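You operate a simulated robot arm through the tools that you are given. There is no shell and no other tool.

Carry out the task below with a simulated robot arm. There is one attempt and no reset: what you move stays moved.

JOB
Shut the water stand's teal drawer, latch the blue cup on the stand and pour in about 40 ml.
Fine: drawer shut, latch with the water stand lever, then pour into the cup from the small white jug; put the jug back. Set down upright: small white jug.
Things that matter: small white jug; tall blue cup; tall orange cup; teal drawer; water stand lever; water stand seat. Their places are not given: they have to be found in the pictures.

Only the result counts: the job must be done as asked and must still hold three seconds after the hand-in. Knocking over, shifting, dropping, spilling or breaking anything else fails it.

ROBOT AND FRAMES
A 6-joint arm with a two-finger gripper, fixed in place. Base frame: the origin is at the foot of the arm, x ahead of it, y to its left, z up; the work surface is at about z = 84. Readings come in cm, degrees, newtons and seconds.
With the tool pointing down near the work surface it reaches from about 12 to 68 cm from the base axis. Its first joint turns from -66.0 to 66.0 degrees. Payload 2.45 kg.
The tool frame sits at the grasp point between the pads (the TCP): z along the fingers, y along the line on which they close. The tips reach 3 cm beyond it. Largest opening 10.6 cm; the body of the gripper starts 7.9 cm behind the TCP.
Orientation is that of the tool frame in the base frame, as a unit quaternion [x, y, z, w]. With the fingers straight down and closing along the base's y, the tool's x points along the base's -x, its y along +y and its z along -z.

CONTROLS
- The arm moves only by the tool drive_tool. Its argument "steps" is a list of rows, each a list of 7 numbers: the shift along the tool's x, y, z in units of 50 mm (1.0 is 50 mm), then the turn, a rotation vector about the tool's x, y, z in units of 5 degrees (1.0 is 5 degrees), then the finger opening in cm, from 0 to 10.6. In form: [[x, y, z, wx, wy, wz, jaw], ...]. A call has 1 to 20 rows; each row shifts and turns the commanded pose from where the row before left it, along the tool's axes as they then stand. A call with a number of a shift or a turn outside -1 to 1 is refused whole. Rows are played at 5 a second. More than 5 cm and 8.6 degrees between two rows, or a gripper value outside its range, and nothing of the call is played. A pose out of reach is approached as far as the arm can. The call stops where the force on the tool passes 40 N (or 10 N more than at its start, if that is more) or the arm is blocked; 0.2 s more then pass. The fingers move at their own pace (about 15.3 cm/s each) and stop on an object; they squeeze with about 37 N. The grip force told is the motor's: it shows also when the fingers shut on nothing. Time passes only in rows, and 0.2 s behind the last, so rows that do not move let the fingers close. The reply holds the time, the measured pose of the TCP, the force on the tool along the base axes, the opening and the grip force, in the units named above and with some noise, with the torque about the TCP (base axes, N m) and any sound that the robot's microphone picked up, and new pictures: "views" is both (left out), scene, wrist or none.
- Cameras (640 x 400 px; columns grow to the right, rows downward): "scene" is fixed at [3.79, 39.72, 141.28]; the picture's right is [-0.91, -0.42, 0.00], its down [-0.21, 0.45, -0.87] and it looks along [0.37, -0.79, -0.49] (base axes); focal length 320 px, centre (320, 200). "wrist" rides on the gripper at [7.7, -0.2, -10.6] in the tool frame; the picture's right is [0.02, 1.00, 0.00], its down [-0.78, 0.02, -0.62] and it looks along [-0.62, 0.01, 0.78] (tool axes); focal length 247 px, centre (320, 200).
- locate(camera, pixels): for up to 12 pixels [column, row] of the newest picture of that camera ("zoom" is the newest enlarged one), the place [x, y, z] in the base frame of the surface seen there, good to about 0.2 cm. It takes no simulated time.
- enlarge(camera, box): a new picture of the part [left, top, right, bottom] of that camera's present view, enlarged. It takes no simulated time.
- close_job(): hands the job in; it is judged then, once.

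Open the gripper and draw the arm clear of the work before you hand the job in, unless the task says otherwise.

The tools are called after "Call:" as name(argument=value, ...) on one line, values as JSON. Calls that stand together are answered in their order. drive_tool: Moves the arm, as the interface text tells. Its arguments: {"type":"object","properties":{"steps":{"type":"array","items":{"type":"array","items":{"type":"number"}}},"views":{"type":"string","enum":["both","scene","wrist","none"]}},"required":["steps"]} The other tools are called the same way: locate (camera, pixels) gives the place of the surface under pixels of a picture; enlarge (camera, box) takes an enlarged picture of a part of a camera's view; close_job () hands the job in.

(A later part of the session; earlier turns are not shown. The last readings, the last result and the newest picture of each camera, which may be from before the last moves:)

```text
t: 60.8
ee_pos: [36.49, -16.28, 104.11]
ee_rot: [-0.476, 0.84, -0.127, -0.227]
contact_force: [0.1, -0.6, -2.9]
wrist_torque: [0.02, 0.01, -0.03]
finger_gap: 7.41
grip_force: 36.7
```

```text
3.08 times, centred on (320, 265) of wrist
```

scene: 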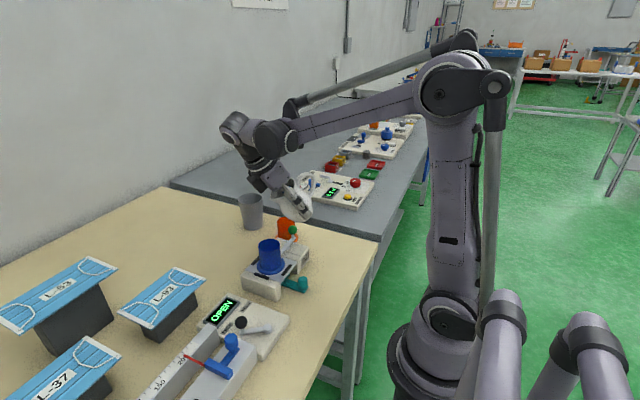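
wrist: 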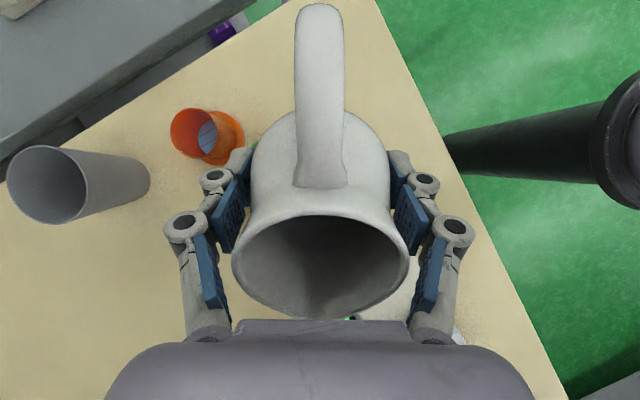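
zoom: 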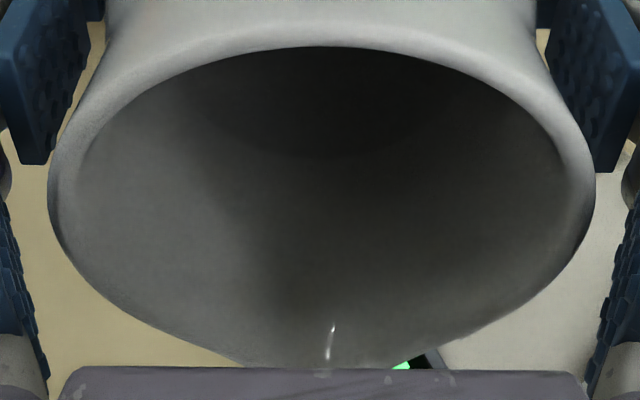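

The liquid is level with z≈104.15 (TCP height) and the lip is at ≈106.8–107, so pouring should begin near 55°. I lower 6 cm vertically, then tilt on to 48°, still below the pouring angle.

Call:
drive_tool(steps=[[-0.1, 0, 0.173, 0, 0, 0, 0], [-0.15, 0, 0.26, 0, 0, 0, 0], [-0.15, 0, 0.26, 0, 0, 0, 0], [-0.12, 0, 0.208, 0, 0, 0, 0], [-0.08, 0, 0.139, 0, 0, 0, 0], [0, 0, 0, 0, 0.4, 0, 0], [0, 0, 0, 0, 0.5, 0, 0], [0, 0, 0, 0, 0.5, 0, 0], [0, 0, 0, 0, 0.5, 0, 0], [0, 0, 0, 0, 0.5, 0, 0], [0, 0, 0, 0, 0.5, 0, 0], [0, 0, 0, 0, 0.5, 0, 0], [0, 0, 0, 0, 0.2, 0, 0], [0, 0, 0, 0, 0, 0, 0]])

Call:
enlarge(camera="scene", box=[230, 180, 340, 300])

Call:
locate(camera="wrist", pixels=[[318, 316], [318, 300], [318, 285], [318, 270], [318, 255], [318, 240], [318, 228], [318, 218]])

```text
t: 63.8
ee_pos: [36.47, -16.14, 98.03]
ee_rot: [-0.451, 0.794, -0.2, -0.354]
contact_force: [0.4, -0.8, -3.4]
wrist_torque: [0.05, -0.01, -0.03]
finger_gap: 7.38
grip_force: 37.4
```

scene: 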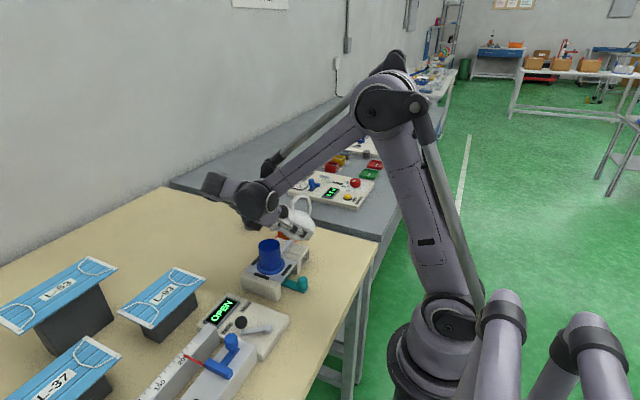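
wrist: 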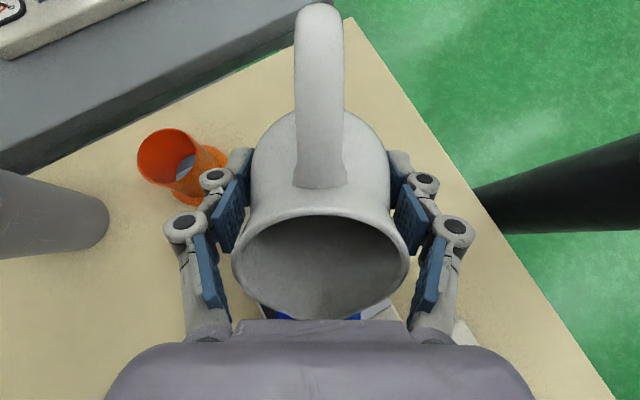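

```text
3.33 times, centred on (285, 240) of scene
```

zoom: 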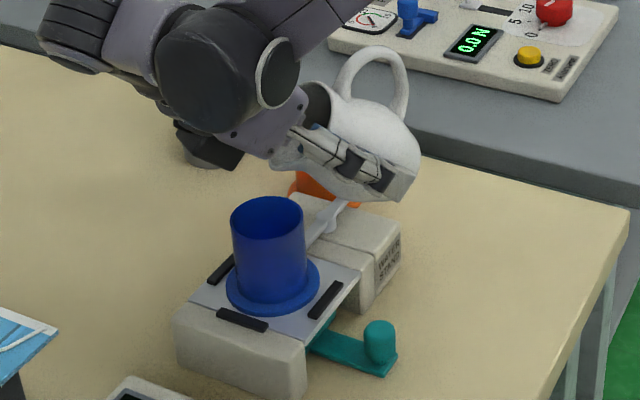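

```text
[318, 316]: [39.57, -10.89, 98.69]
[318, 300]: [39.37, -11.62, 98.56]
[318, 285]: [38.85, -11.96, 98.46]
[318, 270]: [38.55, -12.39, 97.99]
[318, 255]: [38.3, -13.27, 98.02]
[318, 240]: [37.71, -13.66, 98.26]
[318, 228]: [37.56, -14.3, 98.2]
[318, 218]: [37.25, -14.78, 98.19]
```

At 48° the liquid is at z≈98.15 and the lip at ≈98.8–99.0, about (39.6,-10.9), inside the cup's mouth circle. I tilt on in 1° rows to 53° and look.

Call:
drive_tool(steps=[[0, 0, 0, 0, 0.2, 0, 0], [0, 0, 0, 0, 0.2, 0, 0], [0, 0, 0, 0, 0.2, 0, 0], [0, 0, 0, 0, 0.2, 0, 0], [0, 0, 0, 0, 0.2, 0, 0], [0, 0, 0, 0, 0, 0, 0]])

Call:
enlarge(camera="scene", box=[250, 210, 320, 280])

Call:
locate(camera="wrist", pixels=[[318, 316], [318, 308], [318, 300], [318, 285], [318, 270], [318, 255], [318, 240], [318, 228]])

```text
t: 65.2
ee_pos: [36.55, -16.19, 97.85]
ee_rot: [-0.442, 0.778, -0.22, -0.388]
contact_force: [0.8, -1.1, -3.7]
wrist_torque: [0.03, 0.0, -0.04]
finger_gap: 7.39
grip_force: 36.5
```

scene: 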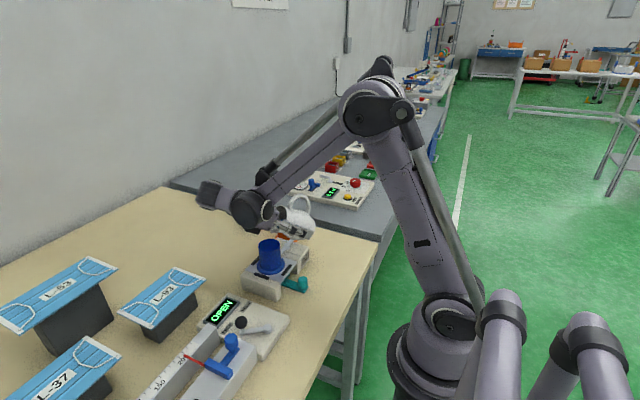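
wrist: 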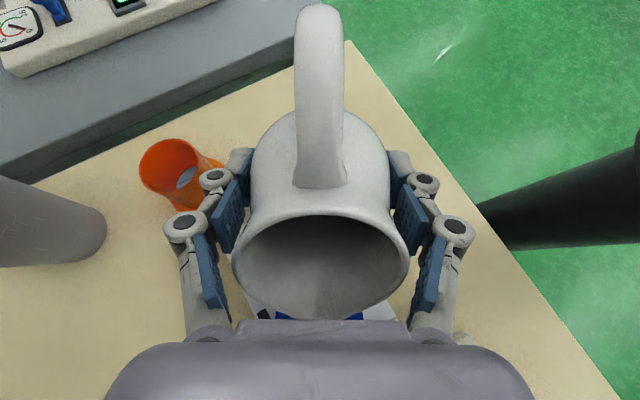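

```text
5.71 times, centred on (285, 245) of scene
```

zoom: 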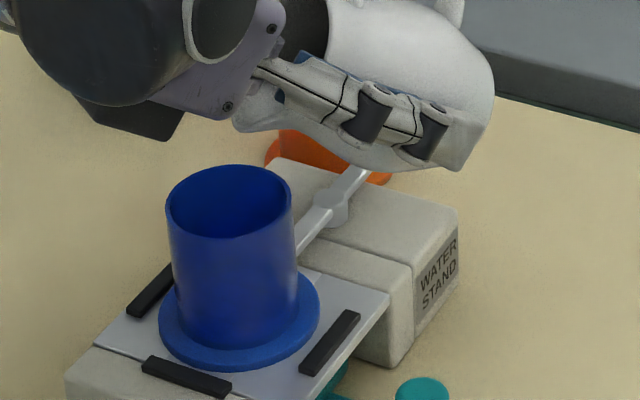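

```text
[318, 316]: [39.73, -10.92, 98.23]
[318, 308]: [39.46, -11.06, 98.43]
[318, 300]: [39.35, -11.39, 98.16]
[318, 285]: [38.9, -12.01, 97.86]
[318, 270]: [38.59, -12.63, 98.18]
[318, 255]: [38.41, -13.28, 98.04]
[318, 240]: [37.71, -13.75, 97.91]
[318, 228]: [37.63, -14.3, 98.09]
```

Liquid ≈98.05, lip ≈98.3: about to flow. I go to 56° in 1° rows and hold briefly, then check cup and levels.

Call:
drive_tool(steps=[[0, 0, 0, 0, 0.2, 0, 0], [0, 0, 0, 0, 0.2, 0, 0], [0, 0, 0, 0, 0.2, 0, 0], [0, 0, 0, 0, 0, 0, 0], [0, 0, 0, 0, 0, 0, 0]])

Call:
enlarge(camera="scene", box=[250, 210, 320, 280])

Call:
enlarge(camera="wrist", box=[220, 200, 420, 330])

Call:
locate(camera="wrist", pixels=[[318, 316], [318, 308], [318, 300], [318, 285], [318, 270], [318, 255], [318, 240], [318, 228]])

```text
t: 66.4
ee_pos: [36.57, -16.2, 97.94]
ee_rot: [-0.434, 0.769, -0.229, -0.41]
contact_force: [-0.4, -0.6, -4.4]
wrist_torque: [0.02, 0.0, 0.0]
finger_gap: 7.41
grip_force: 37.2
```

scene: 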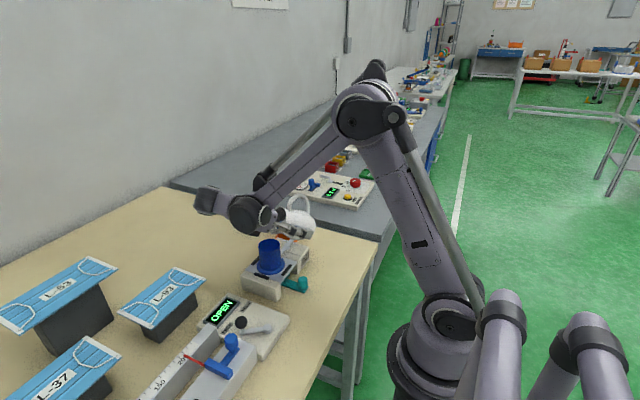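
wrist: 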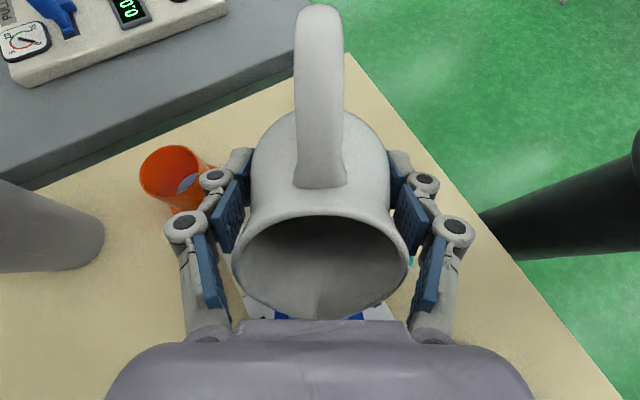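

```text
5.71 times, centred on (285, 245) of scene
```

zoom: 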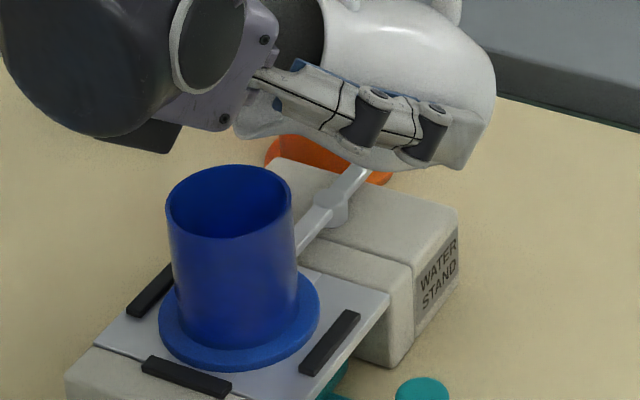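

```text
3.08 times, centred on (320, 265) of wrist
```

zoom: 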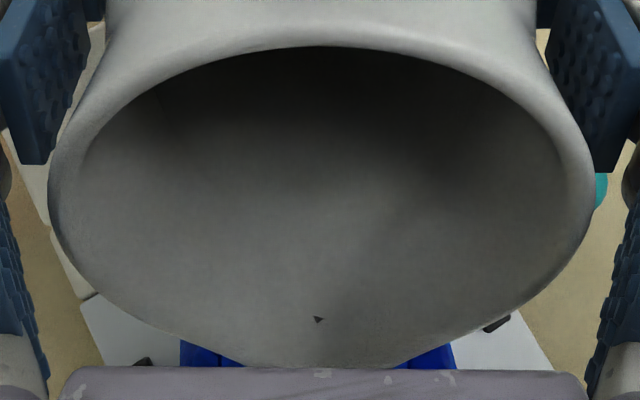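

```text
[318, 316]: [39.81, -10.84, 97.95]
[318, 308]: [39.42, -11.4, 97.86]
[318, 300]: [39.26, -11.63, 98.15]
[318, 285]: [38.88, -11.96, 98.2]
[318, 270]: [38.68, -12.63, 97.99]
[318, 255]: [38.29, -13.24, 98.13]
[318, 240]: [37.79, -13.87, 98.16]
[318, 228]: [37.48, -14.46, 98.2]
```

The liquid reaches the lip area now. I tilt to 59° and hold, looking for a stream between lip and cup.

Call:
drive_tool(steps=[[0, 0, 0, 0, 0.2, 0, 0], [0, 0, 0, 0, 0.2, 0, 0], [0, 0, 0, 0, 0.2, 0, 0]])

Call:
enlarge(camera="scene", box=[250, 210, 320, 280])

Call:
enlarge(camera="wrist", box=[220, 200, 420, 330])

Call:
locate(camera="wrist", pixels=[[318, 316], [318, 308], [318, 300], [318, 285], [318, 270], [318, 255], [318, 240], [318, 228]])

```text
t: 67.2
ee_pos: [36.36, -17.3, 97.99]
ee_rot: [-0.431, 0.757, -0.243, -0.426]
contact_force: [0.2, -0.1, -4.4]
wrist_torque: [0.0, -0.03, -0.01]
finger_gap: 7.39
grip_force: 37.1
out of reach, approached as far as the arm can: row 2, 3
```

scene: 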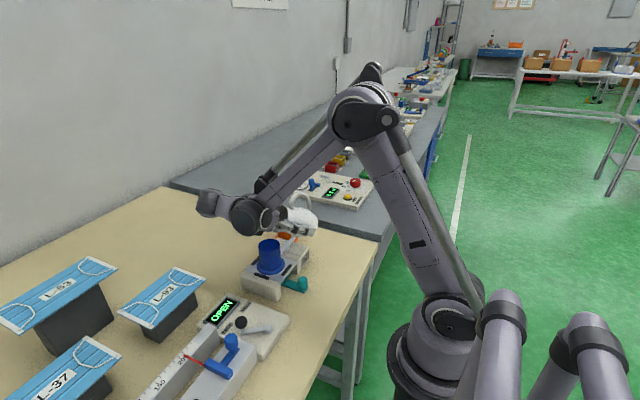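
wrist: 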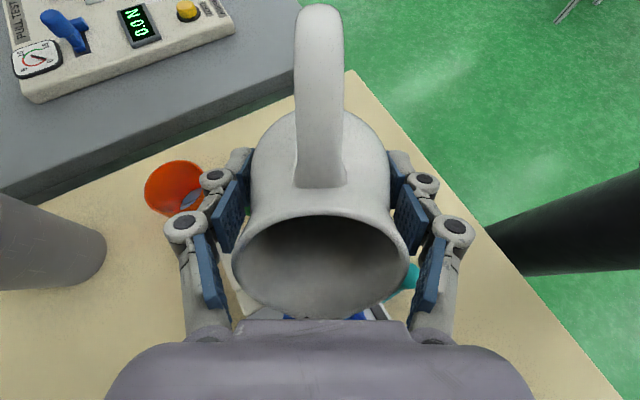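

```text
5.71 times, centred on (285, 245) of scene
```

zoom: 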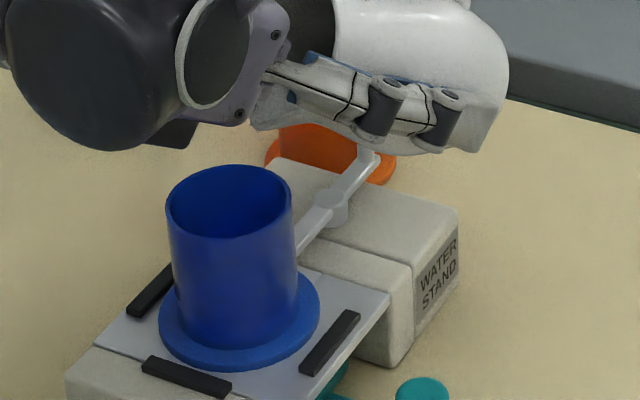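

```text
3.08 times, centred on (320, 265) of wrist
```

zoom: 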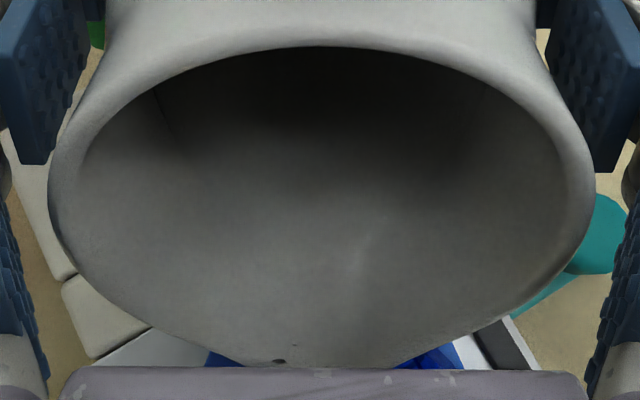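

```text
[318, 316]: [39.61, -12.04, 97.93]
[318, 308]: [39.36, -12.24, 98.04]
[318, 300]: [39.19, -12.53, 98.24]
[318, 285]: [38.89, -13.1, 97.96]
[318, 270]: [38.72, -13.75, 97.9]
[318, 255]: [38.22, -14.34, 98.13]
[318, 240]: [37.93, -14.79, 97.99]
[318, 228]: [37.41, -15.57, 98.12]
```

The arm ran out of wrist reach at 59° and the TCP slid 1.1 cm back; the lip (39.6,-12.0) is still inside the cup mouth but too near its edge. I tilt back at once to about 44° to stop any flow.

Call:
drive_tool(steps=[[0, 0, 0, 0, -0.3, 0, 0], [0, 0, 0, 0, -0.4, 0, 0], [0, 0, 0, 0, -0.5, 0, 0], [0, 0, 0, 0, -0.6, 0, 0], [0, 0, 0, 0, -0.6, 0, 0], [0, 0, 0, 0, -0.6, 0, 0], [0, 0, 0, 0, 0, 0, 0]])

Call:
enlarge(camera="scene", box=[250, 210, 320, 290])

Call:
locate(camera="wrist", pixels=[[318, 316], [318, 300], [318, 285], [318, 270], [318, 255], [318, 240], [318, 228], [318, 220]])

```text
t: 68.8
ee_pos: [36.58, -17.48, 97.98]
ee_rot: [-0.457, 0.807, -0.184, -0.326]
contact_force: [0.1, -1.0, -3.8]
wrist_torque: [0.03, -0.01, 0.01]
finger_gap: 7.4
grip_force: 37.0
```

scene: 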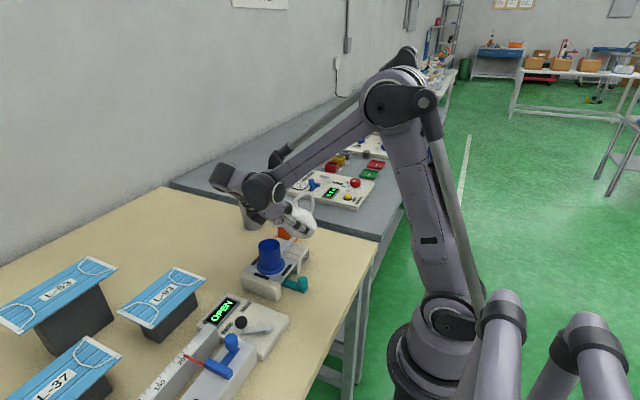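
wrist: 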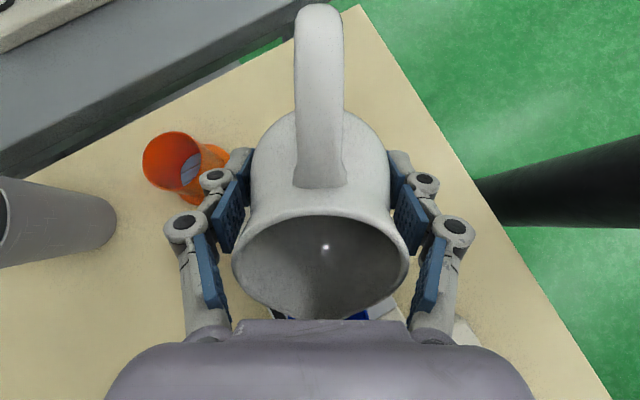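

```text
5.00 times, centred on (285, 250) of scene
```

zoom: 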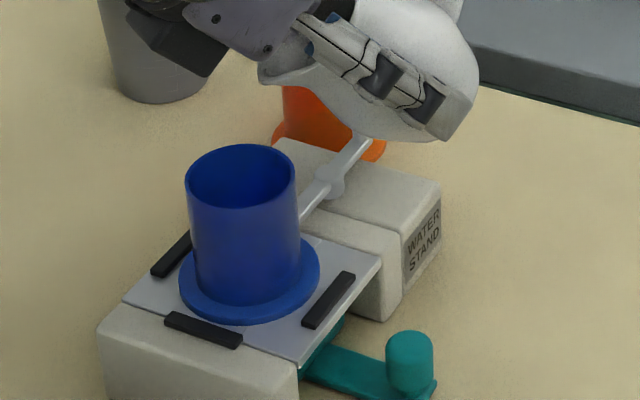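

```text
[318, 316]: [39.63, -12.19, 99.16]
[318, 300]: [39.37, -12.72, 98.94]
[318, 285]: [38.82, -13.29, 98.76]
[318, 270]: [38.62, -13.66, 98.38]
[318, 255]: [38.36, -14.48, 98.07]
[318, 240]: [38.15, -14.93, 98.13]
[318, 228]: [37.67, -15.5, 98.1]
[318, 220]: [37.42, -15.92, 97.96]
```

Level in the jug is essentially unchanged and nothing spilled. To gain wrist reach I will pour with heading ≈120° instead: first rise 5 cm, ease the tilt to 30°, then turn about the vertical.

Call:
drive_tool(steps=[[0.16, 0, -0.165, 0, 0, 0, 0], [0.25, 0, -0.26, 0, 0, 0, 0], [0.25, 0, -0.26, 0, 0, 0, 0], [0.12, 0, -0.125, 0, 0, 0, 0], [0, 0, 0, 0, -0.4, 0, 0], [0, 0, 0, 0, -0.6, 0, 0], [0, 0, 0, 0, -0.6, 0, 0], [0, 0, 0, 0, -0.6, 0, 0], [0, 0, 0, 0, -0.6, 0, 0], [0, 0, 0, 0, 0, 0, 0]], views="none")

Call:
drive_tool(steps=[[0, 0, 0, 0.25, 0, -0.433, 0], [0, 0, 0, 0.45, 0, -0.779, 0], [0, 0, 0, 0.45, 0, -0.779, 0], [0, 0, 0, 0.45, 0, -0.779, 0], [0, 0, 0, 0.45, 0, -0.779, 0], [0, 0, 0, 0.45, 0, -0.779, 0], [0, 0, 0, 0.25, 0, -0.433, 0], [0, 0, 0, 0, 0, 0, 0]])

```text
t: 71.0
ee_pos: [36.46, -17.3, 103.59]
ee_rot: [-0.476, 0.841, -0.127, -0.226]
contact_force: [-0.6, -0.6, -3.9]
wrist_torque: [0.0, 0.01, 0.01]
finger_gap: 7.39
grip_force: 37.0
```

```text
t: 72.8
ee_pos: [36.48, -17.28, 103.57]
ee_rot: [-0.663, 0.703, -0.177, -0.188]
contact_force: [-0.2, 0.1, -2.6]
wrist_torque: [0.0, 0.02, -0.04]
finger_gap: 7.36
grip_force: 37.3
```

scene: 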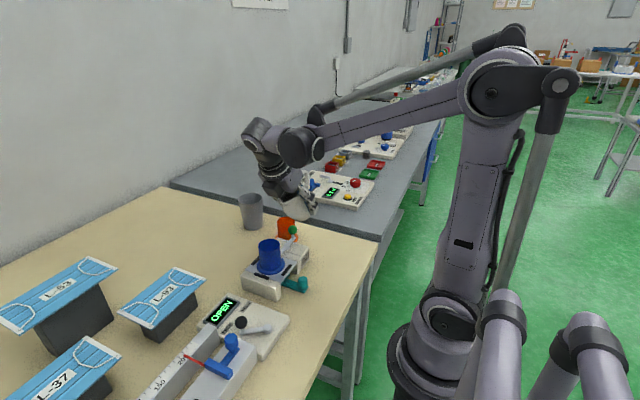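
wrist: 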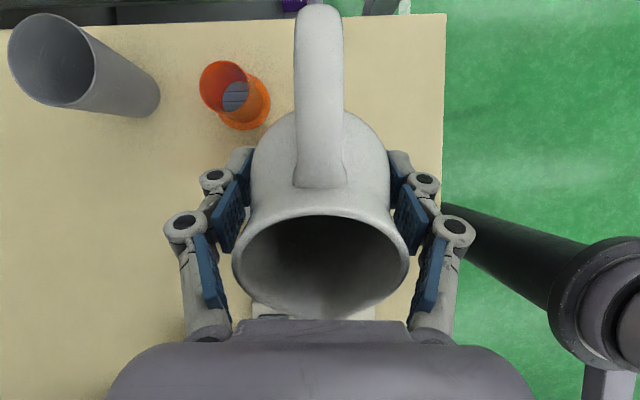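

Heading is now ≈87° with all fine. I continue turning to 120° and shift to (43.65,-16.2) at this height.

Call:
drive_tool(steps=[[0, 0, 0, 0.25, 0, -0.433, 0], [0, 0, 0, 0.45, 0, -0.779, 0], [0, 0, 0, 0.45, 0, -0.779, 0], [0, 0, 0, 0.45, 0, -0.779, 0], [0, 0, 0, 0.45, 0, -0.779, 0], [0, 0, 0, 0.45, 0, -0.779, 0], [0, 0, 0, 0.45, 0, -0.779, 0], [0, 0, 0, 0.38, 0, -0.658, 0], [0, 0, 0, 0, 0, 0, 0]], views="none")

Call:
drive_tool(steps=[[0.0925, -0.268, 0.0534, 0, 0, 0, 0], [0.0925, -0.268, 0.0534, 0, 0, 0, 0], [0.0925, -0.268, 0.0534, 0, 0, 0, 0], [0.0925, -0.268, 0.0534, 0, 0, 0, 0], [0.0925, -0.268, 0.0534, 0, 0, 0, 0], [0, 0, 0, 0, 0, 0, 0]])

```text
t: 74.8
ee_pos: [36.5, -17.19, 103.63]
ee_rot: [0.837, -0.483, 0.222, 0.13]
contact_force: [0.3, 0.0, -3.7]
wrist_torque: [0.03, 0.0, 0.0]
finger_gap: 7.39
grip_force: 36.7
```

```text
t: 76.2
ee_pos: [43.61, -16.5, 103.56]
ee_rot: [0.836, -0.484, 0.223, 0.13]
contact_force: [0.2, 0.7, -3.6]
wrist_torque: [0.02, 0.03, -0.01]
finger_gap: 7.38
grip_force: 37.3
```

scene: 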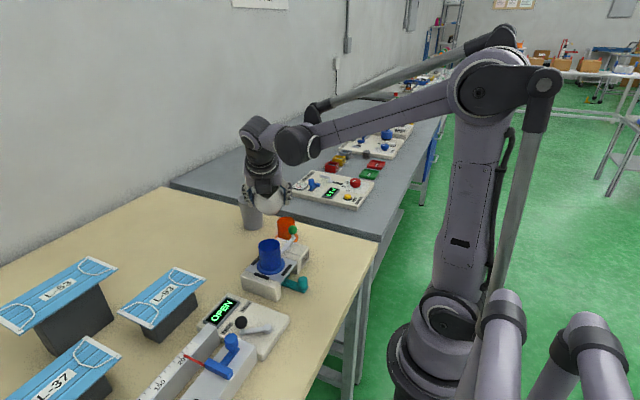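
wrist: 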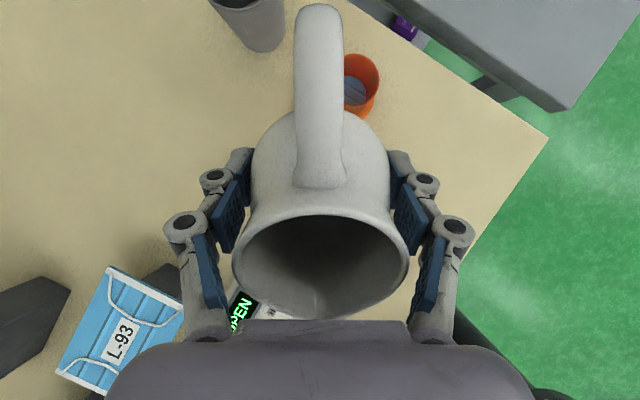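

Heading is 120°, the cup centre lies 7.4 cm ahead and 1.5 mm aside of the TCP. I lower to z≈98 and tilt to 52°.

Call:
drive_tool(steps=[[-0.08, 0, 0.139, 0, 0, 0, 0], [-0.14, 0, 0.243, 0, 0, 0, 0], [-0.14, 0, 0.243, 0, 0, 0, 0], [-0.12, 0, 0.208, 0, 0, 0, 0], [-0.076, 0, 0.132, 0, 0, 0, 0], [0, 0, 0, 0, 0.4, 0, 0], [0, 0, 0, 0, 0.5, 0, 0], [0, 0, 0, 0, 0.5, 0, 0], [0, 0, 0, 0, 0.5, 0, 0], [0, 0, 0, 0, 0.5, 0, 0], [0, 0, 0, 0, 0.5, 0, 0], [0, 0, 0, 0, 0.5, 0, 0], [0, 0, 0, 0, 0.5, 0, 0], [0, 0, 0, 0, 0.4, 0, 0], [0, 0, 0, 0, 0, 0, 0]])

Call:
enlarge(camera="scene", box=[230, 180, 340, 300])

Call:
locate(camera="wrist", pixels=[[318, 316], [318, 308], [318, 300], [318, 285], [318, 270], [318, 255], [318, 240], [318, 228]])

```text
t: 79.4
ee_pos: [43.59, -16.23, 97.96]
ee_rot: [0.78, -0.451, 0.375, 0.218]
contact_force: [-0.3, 0.6, -3.4]
wrist_torque: [0.05, 0.0, 0.01]
finger_gap: 7.39
grip_force: 37.1
```

scene: 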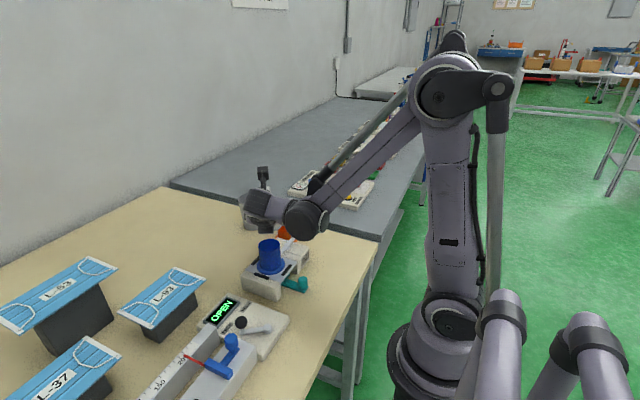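
wrist: 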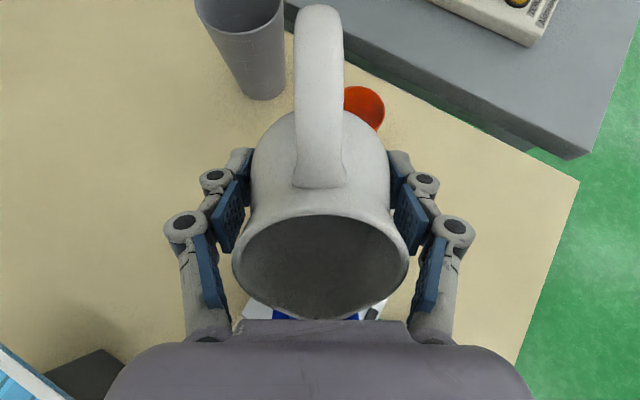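

```text
3.33 times, centred on (285, 240) of scene
```

zoom: 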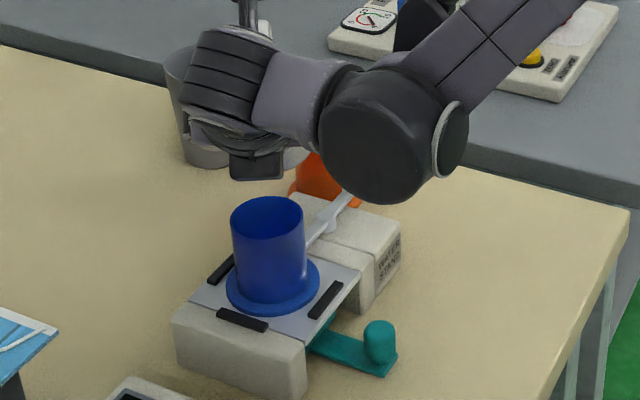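

```text
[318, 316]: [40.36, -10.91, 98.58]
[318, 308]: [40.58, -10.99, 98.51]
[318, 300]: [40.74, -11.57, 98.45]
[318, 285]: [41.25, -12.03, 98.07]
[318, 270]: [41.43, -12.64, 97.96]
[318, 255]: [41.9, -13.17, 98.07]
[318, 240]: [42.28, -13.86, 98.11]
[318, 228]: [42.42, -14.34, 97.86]
```

The arm reaches well here; the lip is at (40.4,-10.9), 1 cm before cup centre. I tilt to 57° and check the levels.

Call:
drive_tool(steps=[[0, 0, 0, 0, 0.2, 0, 0], [0, 0, 0, 0, 0.2, 0, 0], [0, 0, 0, 0, 0.2, 0, 0], [0, 0, 0, 0, 0.2, 0, 0], [0, 0, 0, 0, 0.2, 0, 0], [0, 0, 0, 0, 0, 0, 0], [0, 0, 0, 0, 0, 0, 0]])

Call:
enlarge(camera="wrist", box=[220, 200, 420, 330])

Call:
locate(camera="wrist", pixels=[[318, 316], [318, 308], [318, 300], [318, 285], [318, 270], [318, 255], [318, 240], [318, 228]])

```text
t: 81.0
ee_pos: [43.72, -16.24, 97.93]
ee_rot: [0.763, -0.442, 0.408, 0.238]
contact_force: [0.3, 0.6, -3.4]
wrist_torque: [0.02, -0.03, 0.02]
finger_gap: 7.36
grip_force: 36.8
```

scene: 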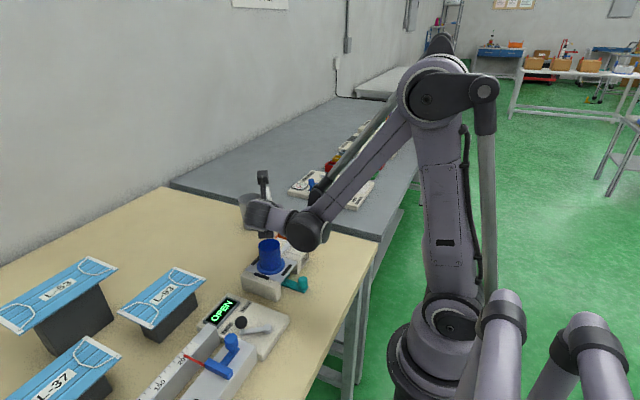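
wrist: 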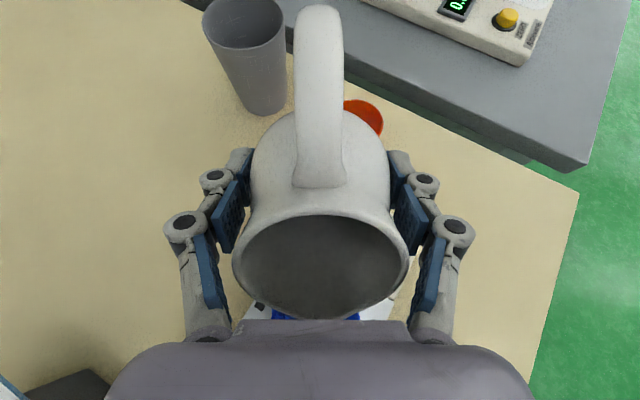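

```text
3.08 times, centred on (320, 265) of wrist
```

zoom: 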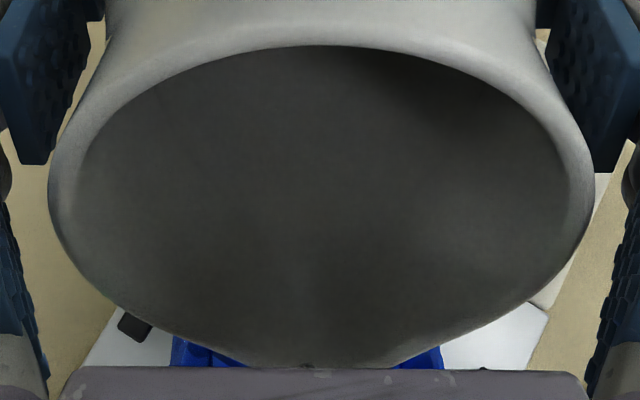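

```text
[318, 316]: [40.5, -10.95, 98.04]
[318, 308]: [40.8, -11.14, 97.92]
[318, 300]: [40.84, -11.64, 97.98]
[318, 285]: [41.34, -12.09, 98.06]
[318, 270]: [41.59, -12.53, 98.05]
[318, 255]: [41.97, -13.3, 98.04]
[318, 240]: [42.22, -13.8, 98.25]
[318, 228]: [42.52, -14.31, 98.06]
```

Liquid is right at the lip (98.04) at 56.4°. I tilt to 61.5° and hold about a second.

Call:
drive_tool(steps=[[0, 0, 0, 0, 0.2, 0, 0], [0, 0, 0, 0, 0.2, 0, 0], [0, 0, 0, 0, 0.2, 0, 0], [0, 0, 0, 0, 0.2, 0, 0], [0, 0, 0, 0, 0.2, 0, 0], [0, 0, 0, 0, 0, 0, 0], [0, 0, 0, 0, 0, 0, 0]])

Call:
enlarge(camera="wrist", box=[220, 200, 420, 330])

Call:
enlarge(camera="scene", box=[250, 210, 320, 290])

Call:
locate(camera="wrist", pixels=[[318, 316], [318, 308], [318, 300], [318, 285], [318, 270], [318, 255], [318, 240], [318, 228]])

```text
t: 82.6
ee_pos: [43.76, -16.39, 97.98]
ee_rot: [0.744, -0.43, 0.442, 0.256]
contact_force: [-0.8, 1.1, -3.4]
wrist_torque: [0.02, 0.01, -0.01]
finger_gap: 7.39
grip_force: 36.7
```

scene: 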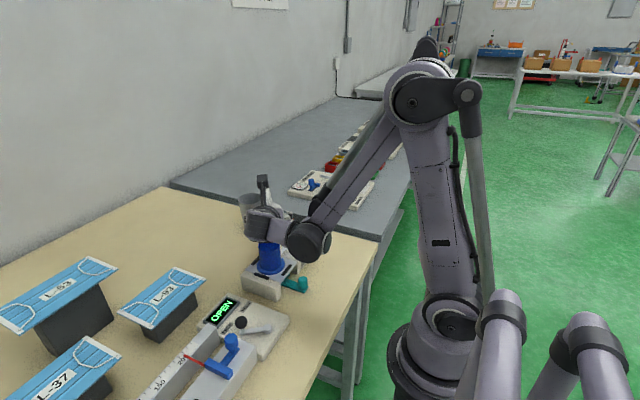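
wrist: 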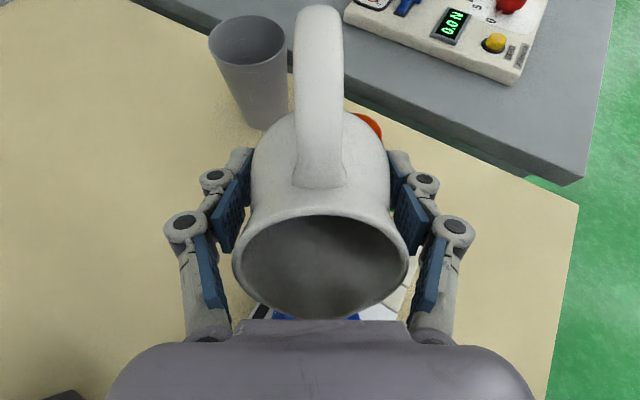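

```text
3.08 times, centred on (320, 265) of wrist
```

zoom: 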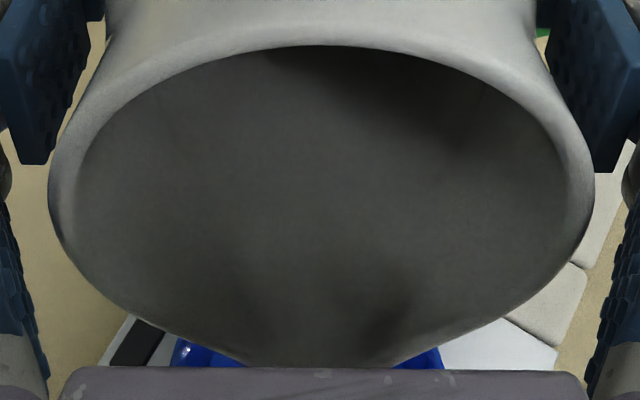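

```text
5.00 times, centred on (285, 250) of scene
```

zoom: 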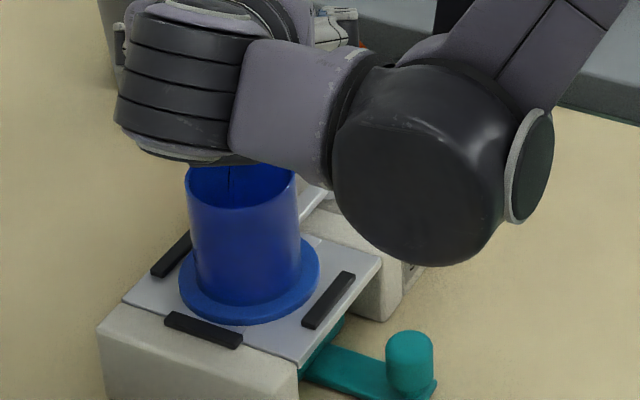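

```text
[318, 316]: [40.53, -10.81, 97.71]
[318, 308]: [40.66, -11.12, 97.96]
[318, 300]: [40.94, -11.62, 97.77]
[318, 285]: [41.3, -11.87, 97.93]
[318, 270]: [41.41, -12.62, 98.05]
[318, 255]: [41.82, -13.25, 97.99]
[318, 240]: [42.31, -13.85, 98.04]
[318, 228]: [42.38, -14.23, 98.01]
```

A thin stream is visible falling inside the cup (scene zoom (230,180)). I hold one more row and tilt back to ~49° to stop, then inspect.

Call:
drive_tool(steps=[[0, 0, 0, 0, 0, 0, 0], [0, 0, 0, 0, -0.6, 0, 0], [0, 0, 0, 0, -0.8, 0, 0], [0, 0, 0, 0, -0.8, 0, 0], [0, 0, 0, 0, -0.4, 0, 0], [0, 0, 0, 0, 0, 0, 0], [0, 0, 0, 0, 0, 0, 0]])

Call:
locate(camera="wrist", pixels=[[318, 316], [318, 300], [318, 285], [318, 275], [318, 270], [318, 262], [318, 255], [318, 248], [318, 240], [318, 234], [318, 228], [318, 222]])

Call:
enlarge(camera="scene", box=[250, 220, 310, 280])

```text
t: 84.2
ee_pos: [43.62, -16.21, 97.91]
ee_rot: [0.79, -0.457, 0.354, 0.205]
contact_force: [-0.2, 0.1, -4.6]
wrist_torque: [0.05, 0.04, 0.02]
finger_gap: 7.37
grip_force: 37.1
```

scene: 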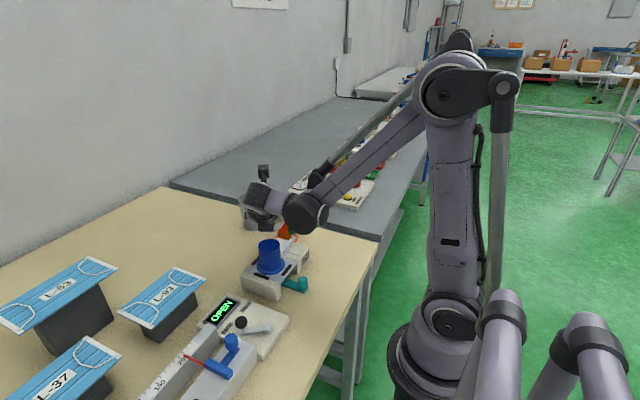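
wrist: 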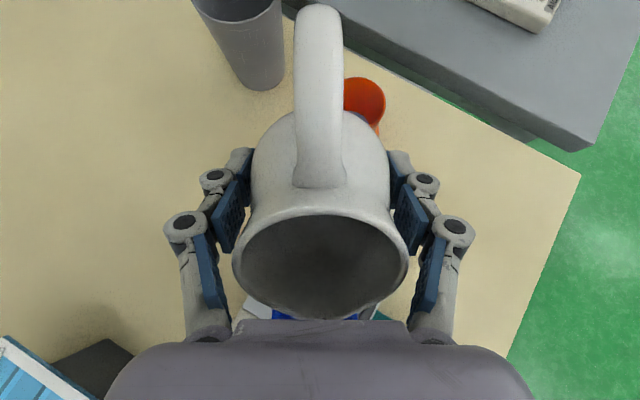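

```text
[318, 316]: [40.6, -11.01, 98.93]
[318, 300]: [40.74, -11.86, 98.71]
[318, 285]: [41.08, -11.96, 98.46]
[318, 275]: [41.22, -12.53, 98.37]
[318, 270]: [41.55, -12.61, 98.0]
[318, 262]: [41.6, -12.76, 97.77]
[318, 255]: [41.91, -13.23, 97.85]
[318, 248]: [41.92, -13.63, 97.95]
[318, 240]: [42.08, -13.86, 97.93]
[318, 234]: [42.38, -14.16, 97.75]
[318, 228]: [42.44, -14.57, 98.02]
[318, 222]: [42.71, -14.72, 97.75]
```

```text
6.67 times, centred on (280, 250) of scene
```

zoom: 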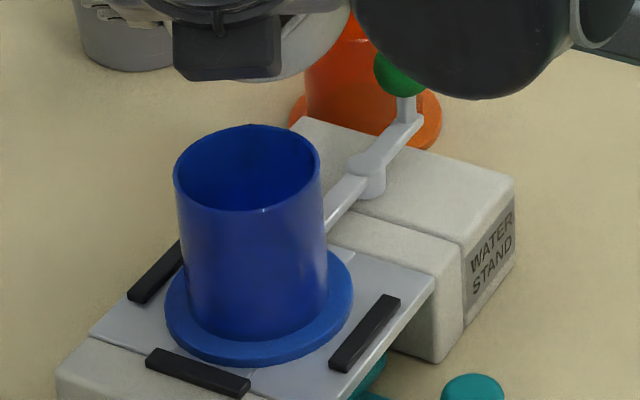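

Jug level at 48° dropped from ≈98.15 to ≈97.86, i.e. roughly 10–12 ml poured, no spill. I pour a second portion: tilt to 63°, short hold, back to 48°.

Call:
drive_tool(steps=[[0, 0, 0, 0, 0.7, 0, 0], [0, 0, 0, 0, 0.7, 0, 0], [0, 0, 0, 0, 0.4, 0, 0], [0, 0, 0, 0, 0.4, 0, 0], [0, 0, 0, 0, 0.4, 0, 0], [0, 0, 0, 0, 0.3, 0, 0], [0, 0, 0, 0, 0, 0, 0], [0, 0, 0, 0, 0, 0, 0]])

Call:
enlarge(camera="scene", box=[250, 220, 310, 280])

Call:
locate(camera="wrist", pixels=[[318, 316], [318, 308], [318, 300], [318, 285], [318, 270], [318, 255], [318, 240], [318, 228]])

```text
t: 86.0
ee_pos: [43.54, -16.19, 98.02]
ee_rot: [0.738, -0.427, 0.451, 0.262]
contact_force: [-0.2, -0.4, -3.3]
wrist_torque: [0.03, -0.03, -0.01]
finger_gap: 7.4
grip_force: 36.8
```

scene: 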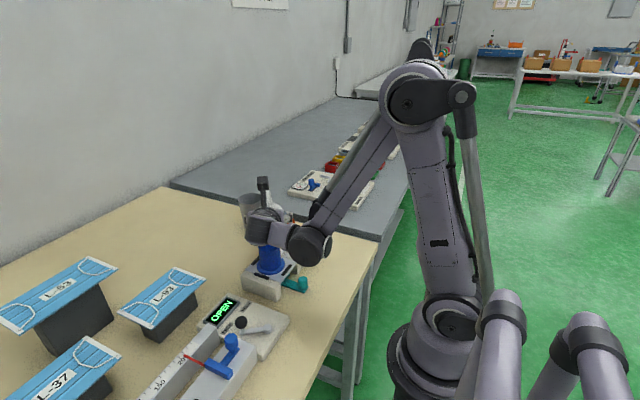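
wrist: 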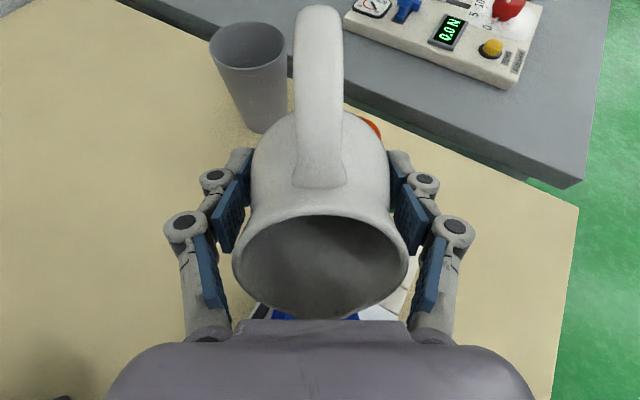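

```text
6.67 times, centred on (280, 250) of scene
```

zoom: 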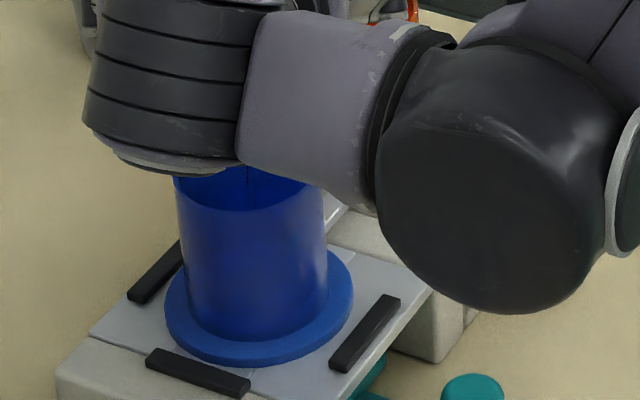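

```text
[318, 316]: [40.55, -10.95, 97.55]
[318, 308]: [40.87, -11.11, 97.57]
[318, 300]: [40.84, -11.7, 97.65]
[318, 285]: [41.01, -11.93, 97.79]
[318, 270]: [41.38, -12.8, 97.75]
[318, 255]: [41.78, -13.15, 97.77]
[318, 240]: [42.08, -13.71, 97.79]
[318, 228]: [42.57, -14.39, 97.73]
```

Pouring again: liquid 97.76 against lip ≈97.5. I hold two rows and tilt back to 48°.

Call:
drive_tool(steps=[[0, 0, 0, 0, 0, 0, 0], [0, 0, 0, 0, 0, 0, 0], [0, 0, 0, 0, -0.7, 0, 0], [0, 0, 0, 0, -0.8, 0, 0], [0, 0, 0, 0, -0.8, 0, 0], [0, 0, 0, 0, -0.6, 0, 0], [0, 0, 0, 0, 0, 0, 0], [0, 0, 0, 0, 0, 0, 0]])

Call:
locate(camera="wrist", pixels=[[318, 270], [318, 262], [318, 255], [318, 248], [318, 240], [318, 234], [318, 228], [318, 222], [330, 240], [306, 240], [340, 230], [300, 230]])

Call:
enlarge(camera="scene", box=[250, 220, 310, 280])

```text
t: 87.8
ee_pos: [43.65, -16.31, 97.85]
ee_rot: [0.79, -0.456, 0.355, 0.206]
contact_force: [-0.1, -1.0, -3.1]
wrist_torque: [0.03, 0.01, -0.02]
finger_gap: 7.41
grip_force: 36.8
```

scene: 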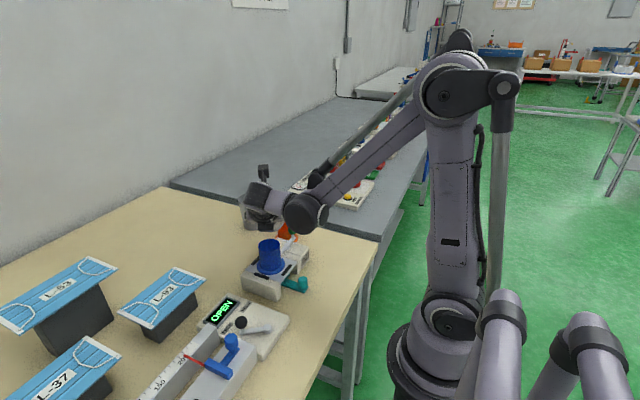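
wrist: 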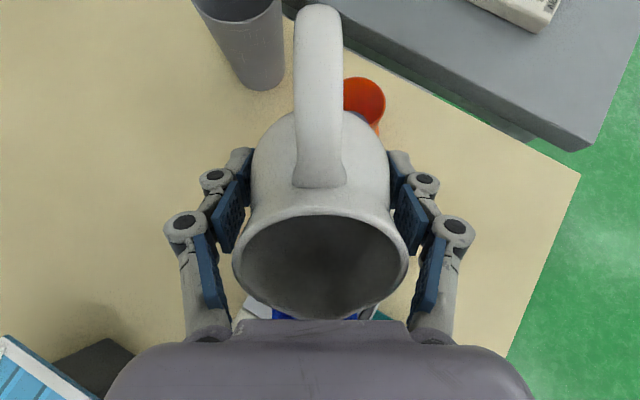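

```text
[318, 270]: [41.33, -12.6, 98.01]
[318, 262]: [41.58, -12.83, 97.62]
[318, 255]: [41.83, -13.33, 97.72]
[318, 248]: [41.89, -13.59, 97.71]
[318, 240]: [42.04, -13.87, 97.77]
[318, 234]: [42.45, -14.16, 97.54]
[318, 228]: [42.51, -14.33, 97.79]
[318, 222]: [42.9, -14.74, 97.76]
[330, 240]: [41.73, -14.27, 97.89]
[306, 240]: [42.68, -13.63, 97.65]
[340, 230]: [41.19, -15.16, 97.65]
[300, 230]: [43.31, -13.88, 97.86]
```

```text
6.67 times, centred on (280, 250) of scene
```

zoom: 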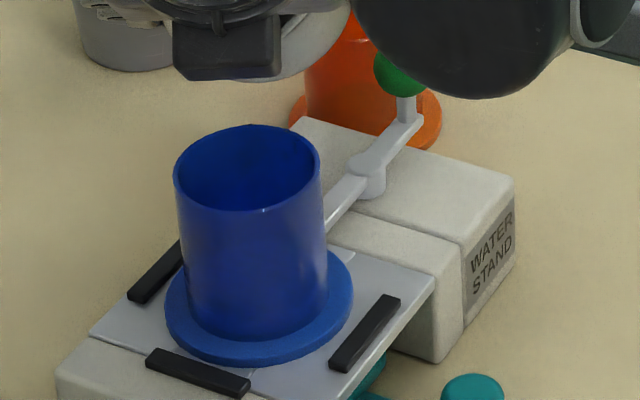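

The total poured seems to be around 17 ml by jug level. To calibrate, I raise the jug, bring it nearly upright and move it aside to (47,-2.4) so the wrist camera can look into the cup.

Call:
drive_tool(steps=[[0.14, 0, -0.124, 0, 0, 0, 0], [0.25, 0, -0.221, 0, 0, 0, 0], [0.28, 0, -0.248, 0, 0, 0, 0], [0.23, 0, -0.203, 0, 0, 0, 0], [0, 0, 0, 0, -0.7, 0, 0], [0, 0, 0, 0, -0.7, 0, 0], [0, 0, 0, 0, -0.7, 0, 0], [0, 0, 0, 0, -0.7, 0, 0], [0, 0, 0, 0, -0.7, 0, 0], [0, 0, 0, 0, -0.7, 0, 0], [0, 0, 0, 0, -0.7, 0, 0], [0, 0, 0, 0, -0.7, 0, 0], [0, 0, 0, 0, -0.7, 0, 0], [0, 0, 0, 0, -0.7, 0, 0], [0, 0, 0, 0, -0.7, 0, 0], [0, 0, 0, 0, 0, 0, 0]], views="none")

Call:
drive_tool(steps=[[-0.15, -0.15, -0.026, 0, 0, 0, 0], [-0.27, -0.27, -0.047, 0, 0, 0, 0], [-0.27, -0.27, -0.047, 0, 0, 0, 0], [-0.27, -0.27, -0.047, 0, 0, 0, 0], [-0.27, -0.27, -0.047, 0, 0, 0, 0], [-0.27, -0.27, -0.047, 0, 0, 0, 0], [-0.27, -0.27, -0.047, 0, 0, 0, 0], [-0.25, -0.25, -0.044, 0, 0, 0, 0], [0, 0, 0, 0, 0, 0, 0]])

```text
t: 91.2
ee_pos: [43.65, -16.22, 103.97]
ee_rot: [0.862, -0.499, 0.075, 0.044]
contact_force: [-0.2, -0.1, -2.7]
wrist_torque: [0.03, 0.02, 0.0]
finger_gap: 7.4
grip_force: 37.2
```

```text
t: 93.2
ee_pos: [47.16, -2.41, 104.02]
ee_rot: [0.863, -0.499, 0.073, 0.044]
contact_force: [-0.6, -0.6, -4.0]
wrist_torque: [0.03, 0.01, 0.0]
finger_gap: 7.41
grip_force: 37.1
```

scene: 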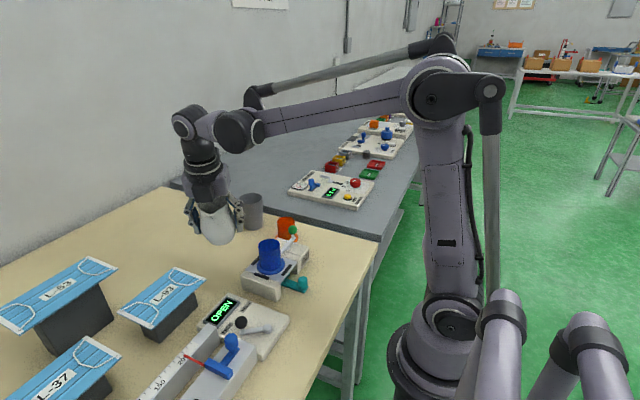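
wrist: 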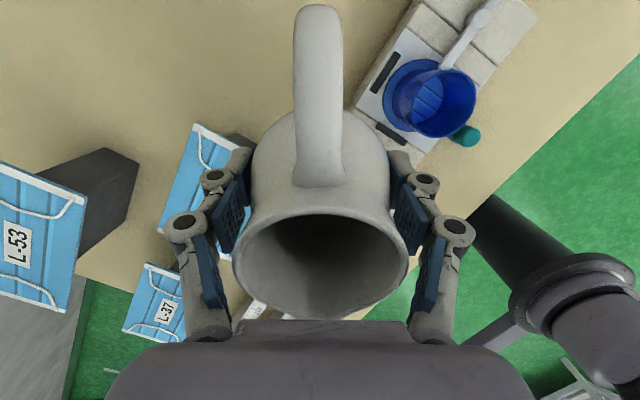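

The cup is visible at (435,105). I enlarge it and locate points on the liquid and the rim.

Call:
enlarge(camera="wrist", box=[390, 60, 490, 150])

Call:
locate(camera="wrist", pixels=[[420, 100], [425, 95], [430, 102], [425, 108], [433, 95], [420, 92], [428, 112], [415, 105], [438, 100], [445, 110], [435, 90], [440, 120]])

```text
4.44 times, centred on (440, 105) of wrist
```

zoom: 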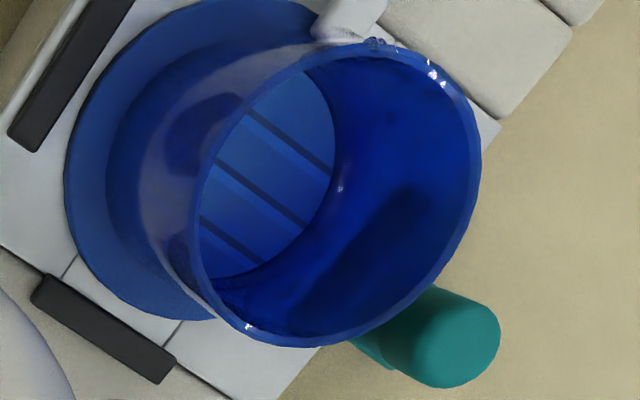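

```text
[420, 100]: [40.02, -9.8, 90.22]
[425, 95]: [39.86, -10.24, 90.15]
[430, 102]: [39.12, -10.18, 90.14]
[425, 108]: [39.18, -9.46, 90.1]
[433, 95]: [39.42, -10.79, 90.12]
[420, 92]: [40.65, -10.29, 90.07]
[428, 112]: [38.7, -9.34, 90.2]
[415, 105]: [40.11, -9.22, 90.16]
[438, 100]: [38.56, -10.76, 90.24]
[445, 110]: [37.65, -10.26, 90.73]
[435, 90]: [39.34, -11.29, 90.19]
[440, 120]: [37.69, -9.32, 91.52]
```

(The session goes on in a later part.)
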